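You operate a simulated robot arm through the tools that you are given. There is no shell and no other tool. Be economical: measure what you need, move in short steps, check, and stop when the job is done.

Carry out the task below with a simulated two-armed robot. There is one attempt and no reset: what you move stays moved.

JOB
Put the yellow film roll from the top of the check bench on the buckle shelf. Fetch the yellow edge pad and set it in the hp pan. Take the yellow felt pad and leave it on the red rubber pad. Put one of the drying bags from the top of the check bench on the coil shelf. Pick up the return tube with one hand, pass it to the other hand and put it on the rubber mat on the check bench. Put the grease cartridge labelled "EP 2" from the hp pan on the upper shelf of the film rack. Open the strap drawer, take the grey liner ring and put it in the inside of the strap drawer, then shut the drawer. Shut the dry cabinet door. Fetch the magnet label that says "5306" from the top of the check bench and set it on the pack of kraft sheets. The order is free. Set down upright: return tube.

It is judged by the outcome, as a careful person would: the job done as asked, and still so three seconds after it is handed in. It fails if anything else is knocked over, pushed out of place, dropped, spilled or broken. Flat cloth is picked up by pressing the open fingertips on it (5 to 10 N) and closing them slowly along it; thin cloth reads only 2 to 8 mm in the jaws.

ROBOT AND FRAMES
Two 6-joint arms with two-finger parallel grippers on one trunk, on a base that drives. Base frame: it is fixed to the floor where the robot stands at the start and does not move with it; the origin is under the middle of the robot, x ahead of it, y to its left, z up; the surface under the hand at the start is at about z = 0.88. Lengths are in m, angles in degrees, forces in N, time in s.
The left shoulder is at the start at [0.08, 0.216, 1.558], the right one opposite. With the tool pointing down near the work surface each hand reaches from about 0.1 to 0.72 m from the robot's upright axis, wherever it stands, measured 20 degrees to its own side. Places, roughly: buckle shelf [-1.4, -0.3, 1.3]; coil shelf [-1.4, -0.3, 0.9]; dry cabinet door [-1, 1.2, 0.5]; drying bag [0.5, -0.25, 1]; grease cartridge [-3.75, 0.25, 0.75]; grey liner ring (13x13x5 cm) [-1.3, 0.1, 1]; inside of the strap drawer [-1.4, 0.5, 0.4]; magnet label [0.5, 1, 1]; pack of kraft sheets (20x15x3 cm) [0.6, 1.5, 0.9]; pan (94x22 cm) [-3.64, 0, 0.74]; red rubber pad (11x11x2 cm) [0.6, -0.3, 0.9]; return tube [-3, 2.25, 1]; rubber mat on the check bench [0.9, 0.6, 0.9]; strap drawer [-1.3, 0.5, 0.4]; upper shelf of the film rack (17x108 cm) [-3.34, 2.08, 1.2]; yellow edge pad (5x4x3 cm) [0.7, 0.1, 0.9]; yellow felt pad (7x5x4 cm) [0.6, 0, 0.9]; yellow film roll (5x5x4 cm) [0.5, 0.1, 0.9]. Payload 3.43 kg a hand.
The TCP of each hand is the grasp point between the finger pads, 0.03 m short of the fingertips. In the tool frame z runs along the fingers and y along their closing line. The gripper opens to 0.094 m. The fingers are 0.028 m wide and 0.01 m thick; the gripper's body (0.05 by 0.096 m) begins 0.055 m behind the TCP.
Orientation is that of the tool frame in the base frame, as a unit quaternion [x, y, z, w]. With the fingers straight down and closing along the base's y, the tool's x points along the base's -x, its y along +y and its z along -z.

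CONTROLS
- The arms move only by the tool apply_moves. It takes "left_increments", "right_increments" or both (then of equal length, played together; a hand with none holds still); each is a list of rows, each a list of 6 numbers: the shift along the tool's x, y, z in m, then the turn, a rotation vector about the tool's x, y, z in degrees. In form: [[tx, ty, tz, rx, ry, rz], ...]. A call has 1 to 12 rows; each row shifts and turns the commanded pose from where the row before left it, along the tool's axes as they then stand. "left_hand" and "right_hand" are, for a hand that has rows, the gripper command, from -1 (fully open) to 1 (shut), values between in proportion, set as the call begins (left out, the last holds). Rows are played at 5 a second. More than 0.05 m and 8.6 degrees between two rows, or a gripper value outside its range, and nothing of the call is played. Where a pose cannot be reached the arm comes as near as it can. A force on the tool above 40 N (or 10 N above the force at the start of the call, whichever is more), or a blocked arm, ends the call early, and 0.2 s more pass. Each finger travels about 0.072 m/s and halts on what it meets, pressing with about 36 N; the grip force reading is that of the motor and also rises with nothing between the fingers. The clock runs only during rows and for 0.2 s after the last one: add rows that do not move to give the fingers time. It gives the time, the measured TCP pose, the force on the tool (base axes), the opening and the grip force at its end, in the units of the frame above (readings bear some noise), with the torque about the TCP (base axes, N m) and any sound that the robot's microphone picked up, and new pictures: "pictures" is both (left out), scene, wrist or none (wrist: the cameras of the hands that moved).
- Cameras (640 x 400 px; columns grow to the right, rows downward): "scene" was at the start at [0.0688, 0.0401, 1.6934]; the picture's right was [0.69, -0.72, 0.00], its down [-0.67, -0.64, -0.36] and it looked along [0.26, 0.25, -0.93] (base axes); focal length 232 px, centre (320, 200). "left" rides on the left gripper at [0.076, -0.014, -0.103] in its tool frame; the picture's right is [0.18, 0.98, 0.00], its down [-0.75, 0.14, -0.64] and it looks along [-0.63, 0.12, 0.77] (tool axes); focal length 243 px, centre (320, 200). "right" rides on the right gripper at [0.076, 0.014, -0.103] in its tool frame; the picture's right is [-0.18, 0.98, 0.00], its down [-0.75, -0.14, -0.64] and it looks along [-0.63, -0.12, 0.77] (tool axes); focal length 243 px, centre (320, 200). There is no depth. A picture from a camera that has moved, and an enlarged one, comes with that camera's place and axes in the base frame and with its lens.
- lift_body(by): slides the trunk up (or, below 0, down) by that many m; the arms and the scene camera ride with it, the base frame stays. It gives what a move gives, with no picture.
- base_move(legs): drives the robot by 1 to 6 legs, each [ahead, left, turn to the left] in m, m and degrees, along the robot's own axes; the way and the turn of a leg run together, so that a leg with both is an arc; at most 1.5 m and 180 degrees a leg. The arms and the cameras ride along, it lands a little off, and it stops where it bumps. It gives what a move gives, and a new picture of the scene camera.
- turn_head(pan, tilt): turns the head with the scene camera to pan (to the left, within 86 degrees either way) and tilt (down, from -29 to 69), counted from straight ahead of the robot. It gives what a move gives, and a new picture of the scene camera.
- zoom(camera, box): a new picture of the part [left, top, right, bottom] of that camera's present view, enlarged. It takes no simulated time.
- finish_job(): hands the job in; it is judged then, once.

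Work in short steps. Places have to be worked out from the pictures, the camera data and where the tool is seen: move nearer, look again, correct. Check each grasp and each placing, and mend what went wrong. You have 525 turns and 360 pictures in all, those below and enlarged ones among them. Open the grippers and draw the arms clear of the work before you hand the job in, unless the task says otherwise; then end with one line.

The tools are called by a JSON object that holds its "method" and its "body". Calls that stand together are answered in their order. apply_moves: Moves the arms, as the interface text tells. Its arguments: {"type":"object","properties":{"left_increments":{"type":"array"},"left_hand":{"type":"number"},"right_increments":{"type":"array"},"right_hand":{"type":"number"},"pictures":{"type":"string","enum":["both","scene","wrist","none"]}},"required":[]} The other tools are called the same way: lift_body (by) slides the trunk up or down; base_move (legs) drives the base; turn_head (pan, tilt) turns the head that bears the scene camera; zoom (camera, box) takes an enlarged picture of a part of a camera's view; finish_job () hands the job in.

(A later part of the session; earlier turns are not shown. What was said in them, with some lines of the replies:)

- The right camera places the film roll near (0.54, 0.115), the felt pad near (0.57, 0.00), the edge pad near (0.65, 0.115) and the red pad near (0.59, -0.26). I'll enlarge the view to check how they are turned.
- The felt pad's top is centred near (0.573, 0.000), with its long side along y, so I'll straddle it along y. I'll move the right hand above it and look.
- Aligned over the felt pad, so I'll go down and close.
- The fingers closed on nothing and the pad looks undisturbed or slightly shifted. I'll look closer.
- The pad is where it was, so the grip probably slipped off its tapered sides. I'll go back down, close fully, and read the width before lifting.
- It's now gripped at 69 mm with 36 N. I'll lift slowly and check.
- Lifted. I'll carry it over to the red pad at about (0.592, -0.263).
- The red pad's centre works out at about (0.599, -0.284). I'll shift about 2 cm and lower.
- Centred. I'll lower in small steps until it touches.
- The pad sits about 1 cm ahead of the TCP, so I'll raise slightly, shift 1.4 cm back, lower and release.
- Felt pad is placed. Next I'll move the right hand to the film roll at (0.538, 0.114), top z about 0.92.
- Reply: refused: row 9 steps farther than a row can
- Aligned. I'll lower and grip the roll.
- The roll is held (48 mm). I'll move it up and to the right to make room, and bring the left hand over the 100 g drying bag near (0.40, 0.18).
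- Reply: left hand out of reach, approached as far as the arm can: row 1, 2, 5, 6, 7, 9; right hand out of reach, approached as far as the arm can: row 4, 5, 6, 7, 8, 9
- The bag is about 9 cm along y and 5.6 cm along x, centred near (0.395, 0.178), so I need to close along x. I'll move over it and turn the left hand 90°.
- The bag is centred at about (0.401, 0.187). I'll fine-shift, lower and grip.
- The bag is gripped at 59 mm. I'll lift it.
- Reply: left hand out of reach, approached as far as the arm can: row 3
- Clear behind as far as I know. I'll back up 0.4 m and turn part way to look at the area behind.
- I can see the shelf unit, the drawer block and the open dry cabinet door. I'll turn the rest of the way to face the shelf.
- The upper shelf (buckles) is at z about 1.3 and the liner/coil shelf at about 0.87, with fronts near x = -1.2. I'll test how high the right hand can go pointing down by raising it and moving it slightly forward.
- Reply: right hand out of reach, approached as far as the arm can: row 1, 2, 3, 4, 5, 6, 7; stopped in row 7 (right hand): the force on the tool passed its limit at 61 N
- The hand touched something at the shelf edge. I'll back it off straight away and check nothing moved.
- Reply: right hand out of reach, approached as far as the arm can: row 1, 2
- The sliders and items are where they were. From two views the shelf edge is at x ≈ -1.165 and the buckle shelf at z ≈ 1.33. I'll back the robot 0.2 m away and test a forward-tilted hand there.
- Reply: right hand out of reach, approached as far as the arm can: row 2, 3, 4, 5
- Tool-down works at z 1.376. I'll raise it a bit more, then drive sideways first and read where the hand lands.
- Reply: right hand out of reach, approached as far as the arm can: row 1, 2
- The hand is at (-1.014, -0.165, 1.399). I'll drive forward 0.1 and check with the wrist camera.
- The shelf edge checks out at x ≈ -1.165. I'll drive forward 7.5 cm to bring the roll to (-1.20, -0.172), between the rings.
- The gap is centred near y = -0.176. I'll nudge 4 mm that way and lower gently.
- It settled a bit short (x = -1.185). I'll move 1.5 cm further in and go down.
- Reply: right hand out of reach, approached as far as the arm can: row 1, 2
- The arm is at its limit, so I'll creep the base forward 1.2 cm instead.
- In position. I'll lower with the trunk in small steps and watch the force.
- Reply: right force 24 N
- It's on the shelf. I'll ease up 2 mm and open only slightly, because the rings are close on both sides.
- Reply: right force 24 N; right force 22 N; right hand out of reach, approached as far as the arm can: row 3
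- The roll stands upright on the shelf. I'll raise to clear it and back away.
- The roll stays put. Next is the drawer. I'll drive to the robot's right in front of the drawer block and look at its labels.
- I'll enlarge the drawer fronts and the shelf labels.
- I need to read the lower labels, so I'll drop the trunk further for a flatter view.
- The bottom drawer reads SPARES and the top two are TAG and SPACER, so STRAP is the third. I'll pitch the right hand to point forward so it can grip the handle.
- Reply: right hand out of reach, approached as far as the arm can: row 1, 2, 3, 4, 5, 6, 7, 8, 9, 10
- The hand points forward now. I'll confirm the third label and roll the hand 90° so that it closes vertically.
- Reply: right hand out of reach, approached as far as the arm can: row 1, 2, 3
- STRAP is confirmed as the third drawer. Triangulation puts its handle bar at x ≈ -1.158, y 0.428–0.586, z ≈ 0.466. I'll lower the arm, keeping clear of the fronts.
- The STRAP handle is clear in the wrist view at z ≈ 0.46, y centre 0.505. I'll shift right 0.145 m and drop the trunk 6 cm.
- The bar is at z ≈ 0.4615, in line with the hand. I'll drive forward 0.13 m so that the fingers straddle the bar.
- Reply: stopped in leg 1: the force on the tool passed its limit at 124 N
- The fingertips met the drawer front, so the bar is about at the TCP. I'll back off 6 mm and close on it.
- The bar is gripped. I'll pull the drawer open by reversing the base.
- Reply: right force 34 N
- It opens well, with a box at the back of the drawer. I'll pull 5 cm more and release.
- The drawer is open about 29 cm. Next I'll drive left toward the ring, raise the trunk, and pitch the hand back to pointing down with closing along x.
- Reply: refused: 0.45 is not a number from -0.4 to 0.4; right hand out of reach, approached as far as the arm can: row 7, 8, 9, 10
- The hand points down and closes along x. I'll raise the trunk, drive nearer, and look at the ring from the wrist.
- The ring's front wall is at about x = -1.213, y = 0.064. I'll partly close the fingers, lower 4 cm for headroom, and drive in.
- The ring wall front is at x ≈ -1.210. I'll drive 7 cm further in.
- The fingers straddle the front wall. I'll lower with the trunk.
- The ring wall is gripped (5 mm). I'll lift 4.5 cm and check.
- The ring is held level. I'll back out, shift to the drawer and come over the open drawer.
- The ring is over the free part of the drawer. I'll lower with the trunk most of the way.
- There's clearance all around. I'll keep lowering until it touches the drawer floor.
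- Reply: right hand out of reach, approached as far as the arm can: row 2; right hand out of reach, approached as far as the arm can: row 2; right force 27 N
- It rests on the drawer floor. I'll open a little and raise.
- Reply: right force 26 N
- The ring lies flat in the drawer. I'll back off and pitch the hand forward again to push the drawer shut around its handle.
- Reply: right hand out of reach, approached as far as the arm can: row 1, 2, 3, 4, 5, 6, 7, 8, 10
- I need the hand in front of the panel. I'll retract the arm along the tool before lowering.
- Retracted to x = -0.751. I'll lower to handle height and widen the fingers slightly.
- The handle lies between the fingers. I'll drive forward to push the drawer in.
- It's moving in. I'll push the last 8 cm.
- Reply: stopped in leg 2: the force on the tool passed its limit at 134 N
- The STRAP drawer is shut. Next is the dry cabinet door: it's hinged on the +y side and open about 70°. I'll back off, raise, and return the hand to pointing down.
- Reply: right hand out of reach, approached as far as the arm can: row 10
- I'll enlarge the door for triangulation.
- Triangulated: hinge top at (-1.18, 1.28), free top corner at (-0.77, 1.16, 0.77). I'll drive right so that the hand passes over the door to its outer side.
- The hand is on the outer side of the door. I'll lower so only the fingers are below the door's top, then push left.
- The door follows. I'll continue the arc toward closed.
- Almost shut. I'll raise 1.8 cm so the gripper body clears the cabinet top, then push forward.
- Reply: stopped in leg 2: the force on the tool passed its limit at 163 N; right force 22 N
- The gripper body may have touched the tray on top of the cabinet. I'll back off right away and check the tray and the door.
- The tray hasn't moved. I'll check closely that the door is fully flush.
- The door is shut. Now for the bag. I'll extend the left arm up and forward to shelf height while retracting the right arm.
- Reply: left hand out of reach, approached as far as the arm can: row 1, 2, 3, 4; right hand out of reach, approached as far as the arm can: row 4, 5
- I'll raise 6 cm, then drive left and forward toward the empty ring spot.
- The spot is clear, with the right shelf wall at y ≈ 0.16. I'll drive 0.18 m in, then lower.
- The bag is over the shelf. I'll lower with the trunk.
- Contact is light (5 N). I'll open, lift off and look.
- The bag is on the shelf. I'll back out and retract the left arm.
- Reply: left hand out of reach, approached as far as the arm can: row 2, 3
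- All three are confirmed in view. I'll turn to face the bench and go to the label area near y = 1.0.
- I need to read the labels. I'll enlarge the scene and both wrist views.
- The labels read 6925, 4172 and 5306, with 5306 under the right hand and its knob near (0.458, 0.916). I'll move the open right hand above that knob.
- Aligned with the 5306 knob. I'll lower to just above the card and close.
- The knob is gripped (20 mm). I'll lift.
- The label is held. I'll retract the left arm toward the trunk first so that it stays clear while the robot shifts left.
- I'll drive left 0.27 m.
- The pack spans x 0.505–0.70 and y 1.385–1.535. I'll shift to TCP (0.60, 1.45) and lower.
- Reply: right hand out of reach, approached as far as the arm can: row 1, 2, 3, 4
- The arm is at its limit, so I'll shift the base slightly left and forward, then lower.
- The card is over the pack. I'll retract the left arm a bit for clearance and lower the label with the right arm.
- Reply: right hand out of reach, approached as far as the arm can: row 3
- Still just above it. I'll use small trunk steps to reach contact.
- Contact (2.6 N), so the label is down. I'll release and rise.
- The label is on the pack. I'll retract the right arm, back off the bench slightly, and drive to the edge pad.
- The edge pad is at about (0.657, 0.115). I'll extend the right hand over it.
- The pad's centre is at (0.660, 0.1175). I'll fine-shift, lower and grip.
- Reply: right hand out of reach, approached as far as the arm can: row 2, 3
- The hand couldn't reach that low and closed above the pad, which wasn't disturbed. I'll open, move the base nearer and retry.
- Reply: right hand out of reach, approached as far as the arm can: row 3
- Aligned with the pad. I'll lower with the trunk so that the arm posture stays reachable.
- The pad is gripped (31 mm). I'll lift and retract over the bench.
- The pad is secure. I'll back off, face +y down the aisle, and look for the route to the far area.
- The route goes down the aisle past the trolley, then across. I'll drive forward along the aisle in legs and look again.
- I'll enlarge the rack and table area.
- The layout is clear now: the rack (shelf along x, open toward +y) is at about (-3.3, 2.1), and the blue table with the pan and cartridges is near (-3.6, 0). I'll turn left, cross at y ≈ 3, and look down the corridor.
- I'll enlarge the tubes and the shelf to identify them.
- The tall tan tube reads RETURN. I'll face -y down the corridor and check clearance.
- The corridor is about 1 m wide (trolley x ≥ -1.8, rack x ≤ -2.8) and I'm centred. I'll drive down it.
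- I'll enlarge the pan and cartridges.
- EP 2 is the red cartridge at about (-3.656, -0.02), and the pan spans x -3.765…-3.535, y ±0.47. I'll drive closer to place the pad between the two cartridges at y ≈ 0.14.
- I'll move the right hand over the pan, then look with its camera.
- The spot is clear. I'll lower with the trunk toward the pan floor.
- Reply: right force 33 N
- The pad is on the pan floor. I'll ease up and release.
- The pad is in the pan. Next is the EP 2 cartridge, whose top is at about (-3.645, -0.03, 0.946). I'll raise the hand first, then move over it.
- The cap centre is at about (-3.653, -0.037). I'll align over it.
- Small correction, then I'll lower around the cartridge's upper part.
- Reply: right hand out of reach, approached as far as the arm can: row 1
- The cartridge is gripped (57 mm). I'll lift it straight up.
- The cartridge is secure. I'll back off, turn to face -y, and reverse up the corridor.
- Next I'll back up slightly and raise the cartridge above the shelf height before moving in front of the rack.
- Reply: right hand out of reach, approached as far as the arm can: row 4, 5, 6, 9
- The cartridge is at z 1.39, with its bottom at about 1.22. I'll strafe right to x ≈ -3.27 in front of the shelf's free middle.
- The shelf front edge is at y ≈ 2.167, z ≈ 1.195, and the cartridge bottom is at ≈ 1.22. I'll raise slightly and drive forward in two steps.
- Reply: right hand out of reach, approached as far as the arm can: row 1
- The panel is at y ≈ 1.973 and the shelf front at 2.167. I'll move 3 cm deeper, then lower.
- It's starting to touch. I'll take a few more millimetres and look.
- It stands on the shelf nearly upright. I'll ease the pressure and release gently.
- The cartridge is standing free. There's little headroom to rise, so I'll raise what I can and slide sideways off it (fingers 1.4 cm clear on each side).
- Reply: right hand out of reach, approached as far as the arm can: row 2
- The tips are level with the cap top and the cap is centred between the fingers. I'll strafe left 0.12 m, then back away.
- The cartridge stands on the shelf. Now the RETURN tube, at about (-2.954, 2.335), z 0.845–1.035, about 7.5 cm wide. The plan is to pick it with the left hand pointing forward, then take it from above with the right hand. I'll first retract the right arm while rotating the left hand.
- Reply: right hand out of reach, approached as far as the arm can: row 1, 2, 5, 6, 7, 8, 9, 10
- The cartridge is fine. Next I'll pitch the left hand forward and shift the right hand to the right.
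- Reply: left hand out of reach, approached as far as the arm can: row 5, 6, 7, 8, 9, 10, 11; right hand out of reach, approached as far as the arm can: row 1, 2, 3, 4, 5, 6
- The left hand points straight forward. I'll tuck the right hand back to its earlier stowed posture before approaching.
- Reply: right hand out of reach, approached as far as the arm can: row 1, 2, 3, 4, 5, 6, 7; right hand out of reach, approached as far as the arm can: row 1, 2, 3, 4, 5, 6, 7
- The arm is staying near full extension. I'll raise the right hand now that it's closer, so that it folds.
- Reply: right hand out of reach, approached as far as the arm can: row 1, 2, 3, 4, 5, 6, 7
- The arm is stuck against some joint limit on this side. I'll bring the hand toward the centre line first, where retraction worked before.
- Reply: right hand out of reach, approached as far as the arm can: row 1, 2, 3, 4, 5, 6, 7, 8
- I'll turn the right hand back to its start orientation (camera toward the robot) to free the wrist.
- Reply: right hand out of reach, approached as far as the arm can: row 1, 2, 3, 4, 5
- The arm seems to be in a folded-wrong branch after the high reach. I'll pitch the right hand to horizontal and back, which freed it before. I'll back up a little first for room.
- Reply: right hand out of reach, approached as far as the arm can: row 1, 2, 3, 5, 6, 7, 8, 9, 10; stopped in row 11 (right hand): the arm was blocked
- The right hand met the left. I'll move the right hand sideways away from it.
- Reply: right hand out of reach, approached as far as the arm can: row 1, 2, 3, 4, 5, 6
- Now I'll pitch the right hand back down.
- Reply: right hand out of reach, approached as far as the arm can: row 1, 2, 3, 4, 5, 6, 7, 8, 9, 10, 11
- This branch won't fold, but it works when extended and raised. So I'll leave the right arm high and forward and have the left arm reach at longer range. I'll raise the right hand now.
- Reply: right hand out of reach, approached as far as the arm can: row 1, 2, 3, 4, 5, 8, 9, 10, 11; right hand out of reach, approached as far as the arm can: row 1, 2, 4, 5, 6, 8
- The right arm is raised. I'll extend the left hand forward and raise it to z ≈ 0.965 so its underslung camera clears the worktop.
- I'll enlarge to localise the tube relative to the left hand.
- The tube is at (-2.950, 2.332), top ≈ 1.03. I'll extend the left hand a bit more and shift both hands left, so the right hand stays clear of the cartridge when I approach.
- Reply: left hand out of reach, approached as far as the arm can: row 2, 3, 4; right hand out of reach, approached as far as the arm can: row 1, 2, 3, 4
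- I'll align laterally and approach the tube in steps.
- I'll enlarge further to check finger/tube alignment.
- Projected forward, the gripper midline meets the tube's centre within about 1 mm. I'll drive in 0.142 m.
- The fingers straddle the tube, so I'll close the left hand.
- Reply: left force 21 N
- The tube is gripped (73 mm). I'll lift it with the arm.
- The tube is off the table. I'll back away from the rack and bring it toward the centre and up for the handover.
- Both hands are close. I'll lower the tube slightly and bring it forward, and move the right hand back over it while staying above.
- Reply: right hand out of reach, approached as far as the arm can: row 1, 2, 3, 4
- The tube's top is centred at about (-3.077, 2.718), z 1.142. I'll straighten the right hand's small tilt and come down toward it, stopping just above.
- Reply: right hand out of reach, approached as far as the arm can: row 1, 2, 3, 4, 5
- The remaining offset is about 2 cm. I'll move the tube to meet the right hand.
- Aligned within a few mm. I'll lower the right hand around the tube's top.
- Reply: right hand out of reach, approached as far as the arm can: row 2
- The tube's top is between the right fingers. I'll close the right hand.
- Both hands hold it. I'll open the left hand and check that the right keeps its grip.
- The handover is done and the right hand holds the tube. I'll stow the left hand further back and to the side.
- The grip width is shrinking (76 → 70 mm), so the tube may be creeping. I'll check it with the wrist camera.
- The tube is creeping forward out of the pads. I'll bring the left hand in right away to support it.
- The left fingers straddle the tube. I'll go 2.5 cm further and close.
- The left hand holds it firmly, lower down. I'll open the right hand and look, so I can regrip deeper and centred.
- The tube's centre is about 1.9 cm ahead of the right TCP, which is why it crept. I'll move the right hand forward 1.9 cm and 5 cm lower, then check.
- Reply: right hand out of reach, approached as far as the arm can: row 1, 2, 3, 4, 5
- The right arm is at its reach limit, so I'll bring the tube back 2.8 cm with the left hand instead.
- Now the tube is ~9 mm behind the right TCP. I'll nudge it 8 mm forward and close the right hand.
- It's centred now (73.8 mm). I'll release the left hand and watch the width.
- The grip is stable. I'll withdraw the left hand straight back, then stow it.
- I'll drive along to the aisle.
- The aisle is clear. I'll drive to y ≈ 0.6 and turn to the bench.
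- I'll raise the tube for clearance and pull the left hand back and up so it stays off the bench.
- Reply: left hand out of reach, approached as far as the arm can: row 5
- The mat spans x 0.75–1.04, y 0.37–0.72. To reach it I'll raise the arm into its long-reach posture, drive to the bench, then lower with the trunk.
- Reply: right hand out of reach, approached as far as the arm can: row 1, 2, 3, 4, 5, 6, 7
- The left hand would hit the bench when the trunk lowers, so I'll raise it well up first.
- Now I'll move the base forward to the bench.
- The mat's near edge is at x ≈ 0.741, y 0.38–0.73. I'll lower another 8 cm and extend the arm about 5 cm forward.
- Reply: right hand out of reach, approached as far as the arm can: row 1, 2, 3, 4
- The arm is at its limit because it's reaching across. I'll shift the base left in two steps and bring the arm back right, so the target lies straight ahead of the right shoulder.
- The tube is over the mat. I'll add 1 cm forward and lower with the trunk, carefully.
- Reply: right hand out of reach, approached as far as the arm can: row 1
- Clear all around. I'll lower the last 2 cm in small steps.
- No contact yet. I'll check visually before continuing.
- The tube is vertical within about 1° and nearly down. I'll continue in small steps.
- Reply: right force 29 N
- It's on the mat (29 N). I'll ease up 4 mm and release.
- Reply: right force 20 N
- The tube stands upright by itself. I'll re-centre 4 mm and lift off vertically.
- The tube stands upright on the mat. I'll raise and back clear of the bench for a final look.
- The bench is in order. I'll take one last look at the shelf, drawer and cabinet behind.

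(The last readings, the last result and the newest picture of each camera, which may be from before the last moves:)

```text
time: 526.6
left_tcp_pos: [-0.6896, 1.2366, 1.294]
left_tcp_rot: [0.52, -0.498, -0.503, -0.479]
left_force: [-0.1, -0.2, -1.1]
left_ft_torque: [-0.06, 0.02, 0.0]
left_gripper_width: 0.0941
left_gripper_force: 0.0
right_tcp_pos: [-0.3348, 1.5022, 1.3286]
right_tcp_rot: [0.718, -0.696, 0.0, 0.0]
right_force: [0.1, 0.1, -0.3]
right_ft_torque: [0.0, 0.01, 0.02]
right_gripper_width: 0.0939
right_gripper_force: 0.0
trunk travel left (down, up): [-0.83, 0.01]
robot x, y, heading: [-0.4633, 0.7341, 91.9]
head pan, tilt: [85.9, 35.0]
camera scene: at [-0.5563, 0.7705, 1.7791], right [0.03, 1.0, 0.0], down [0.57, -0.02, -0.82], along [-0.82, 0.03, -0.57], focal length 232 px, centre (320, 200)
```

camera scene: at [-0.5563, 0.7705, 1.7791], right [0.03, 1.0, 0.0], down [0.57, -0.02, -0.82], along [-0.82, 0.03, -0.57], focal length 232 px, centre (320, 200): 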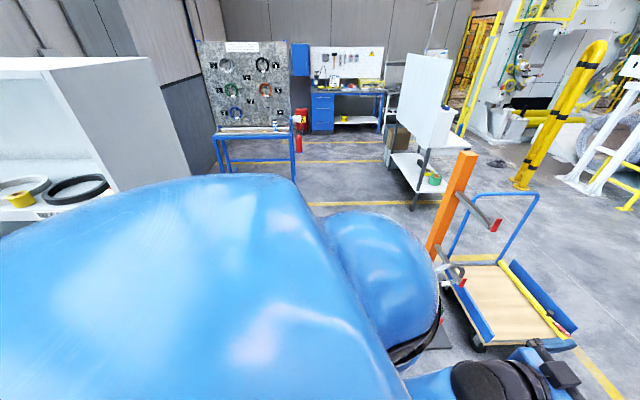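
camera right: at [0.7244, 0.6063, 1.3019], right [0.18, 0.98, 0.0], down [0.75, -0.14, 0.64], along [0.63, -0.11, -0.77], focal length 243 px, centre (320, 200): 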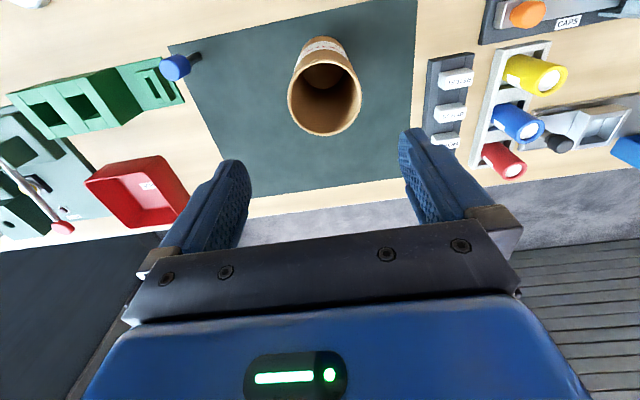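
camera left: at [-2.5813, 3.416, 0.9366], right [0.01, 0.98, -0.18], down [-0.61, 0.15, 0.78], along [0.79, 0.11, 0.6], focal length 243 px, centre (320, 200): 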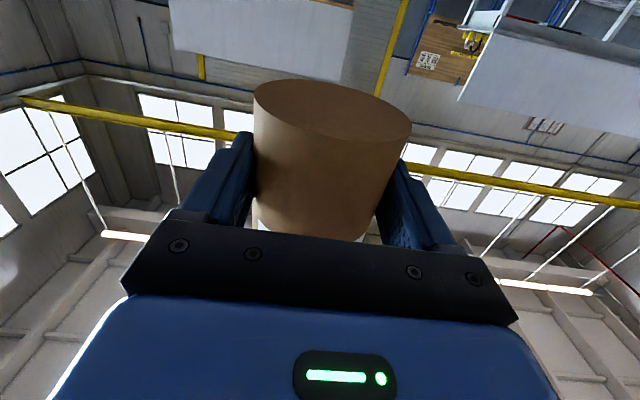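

The film roll is still on the shelf and the cabinet door looks shut. Both grippers are open and the arms are clear, so I'm handing in.

{"method": "finish_job", "body": {}}

```text
The job is handed in.
```

I completed all nine tasks and handed the job in. At the end I rechecked the film roll, the cabinet door and the bench items. The drying bag and strap drawer were last checked mid-job, and the items at the pan and film rack when I left that area.
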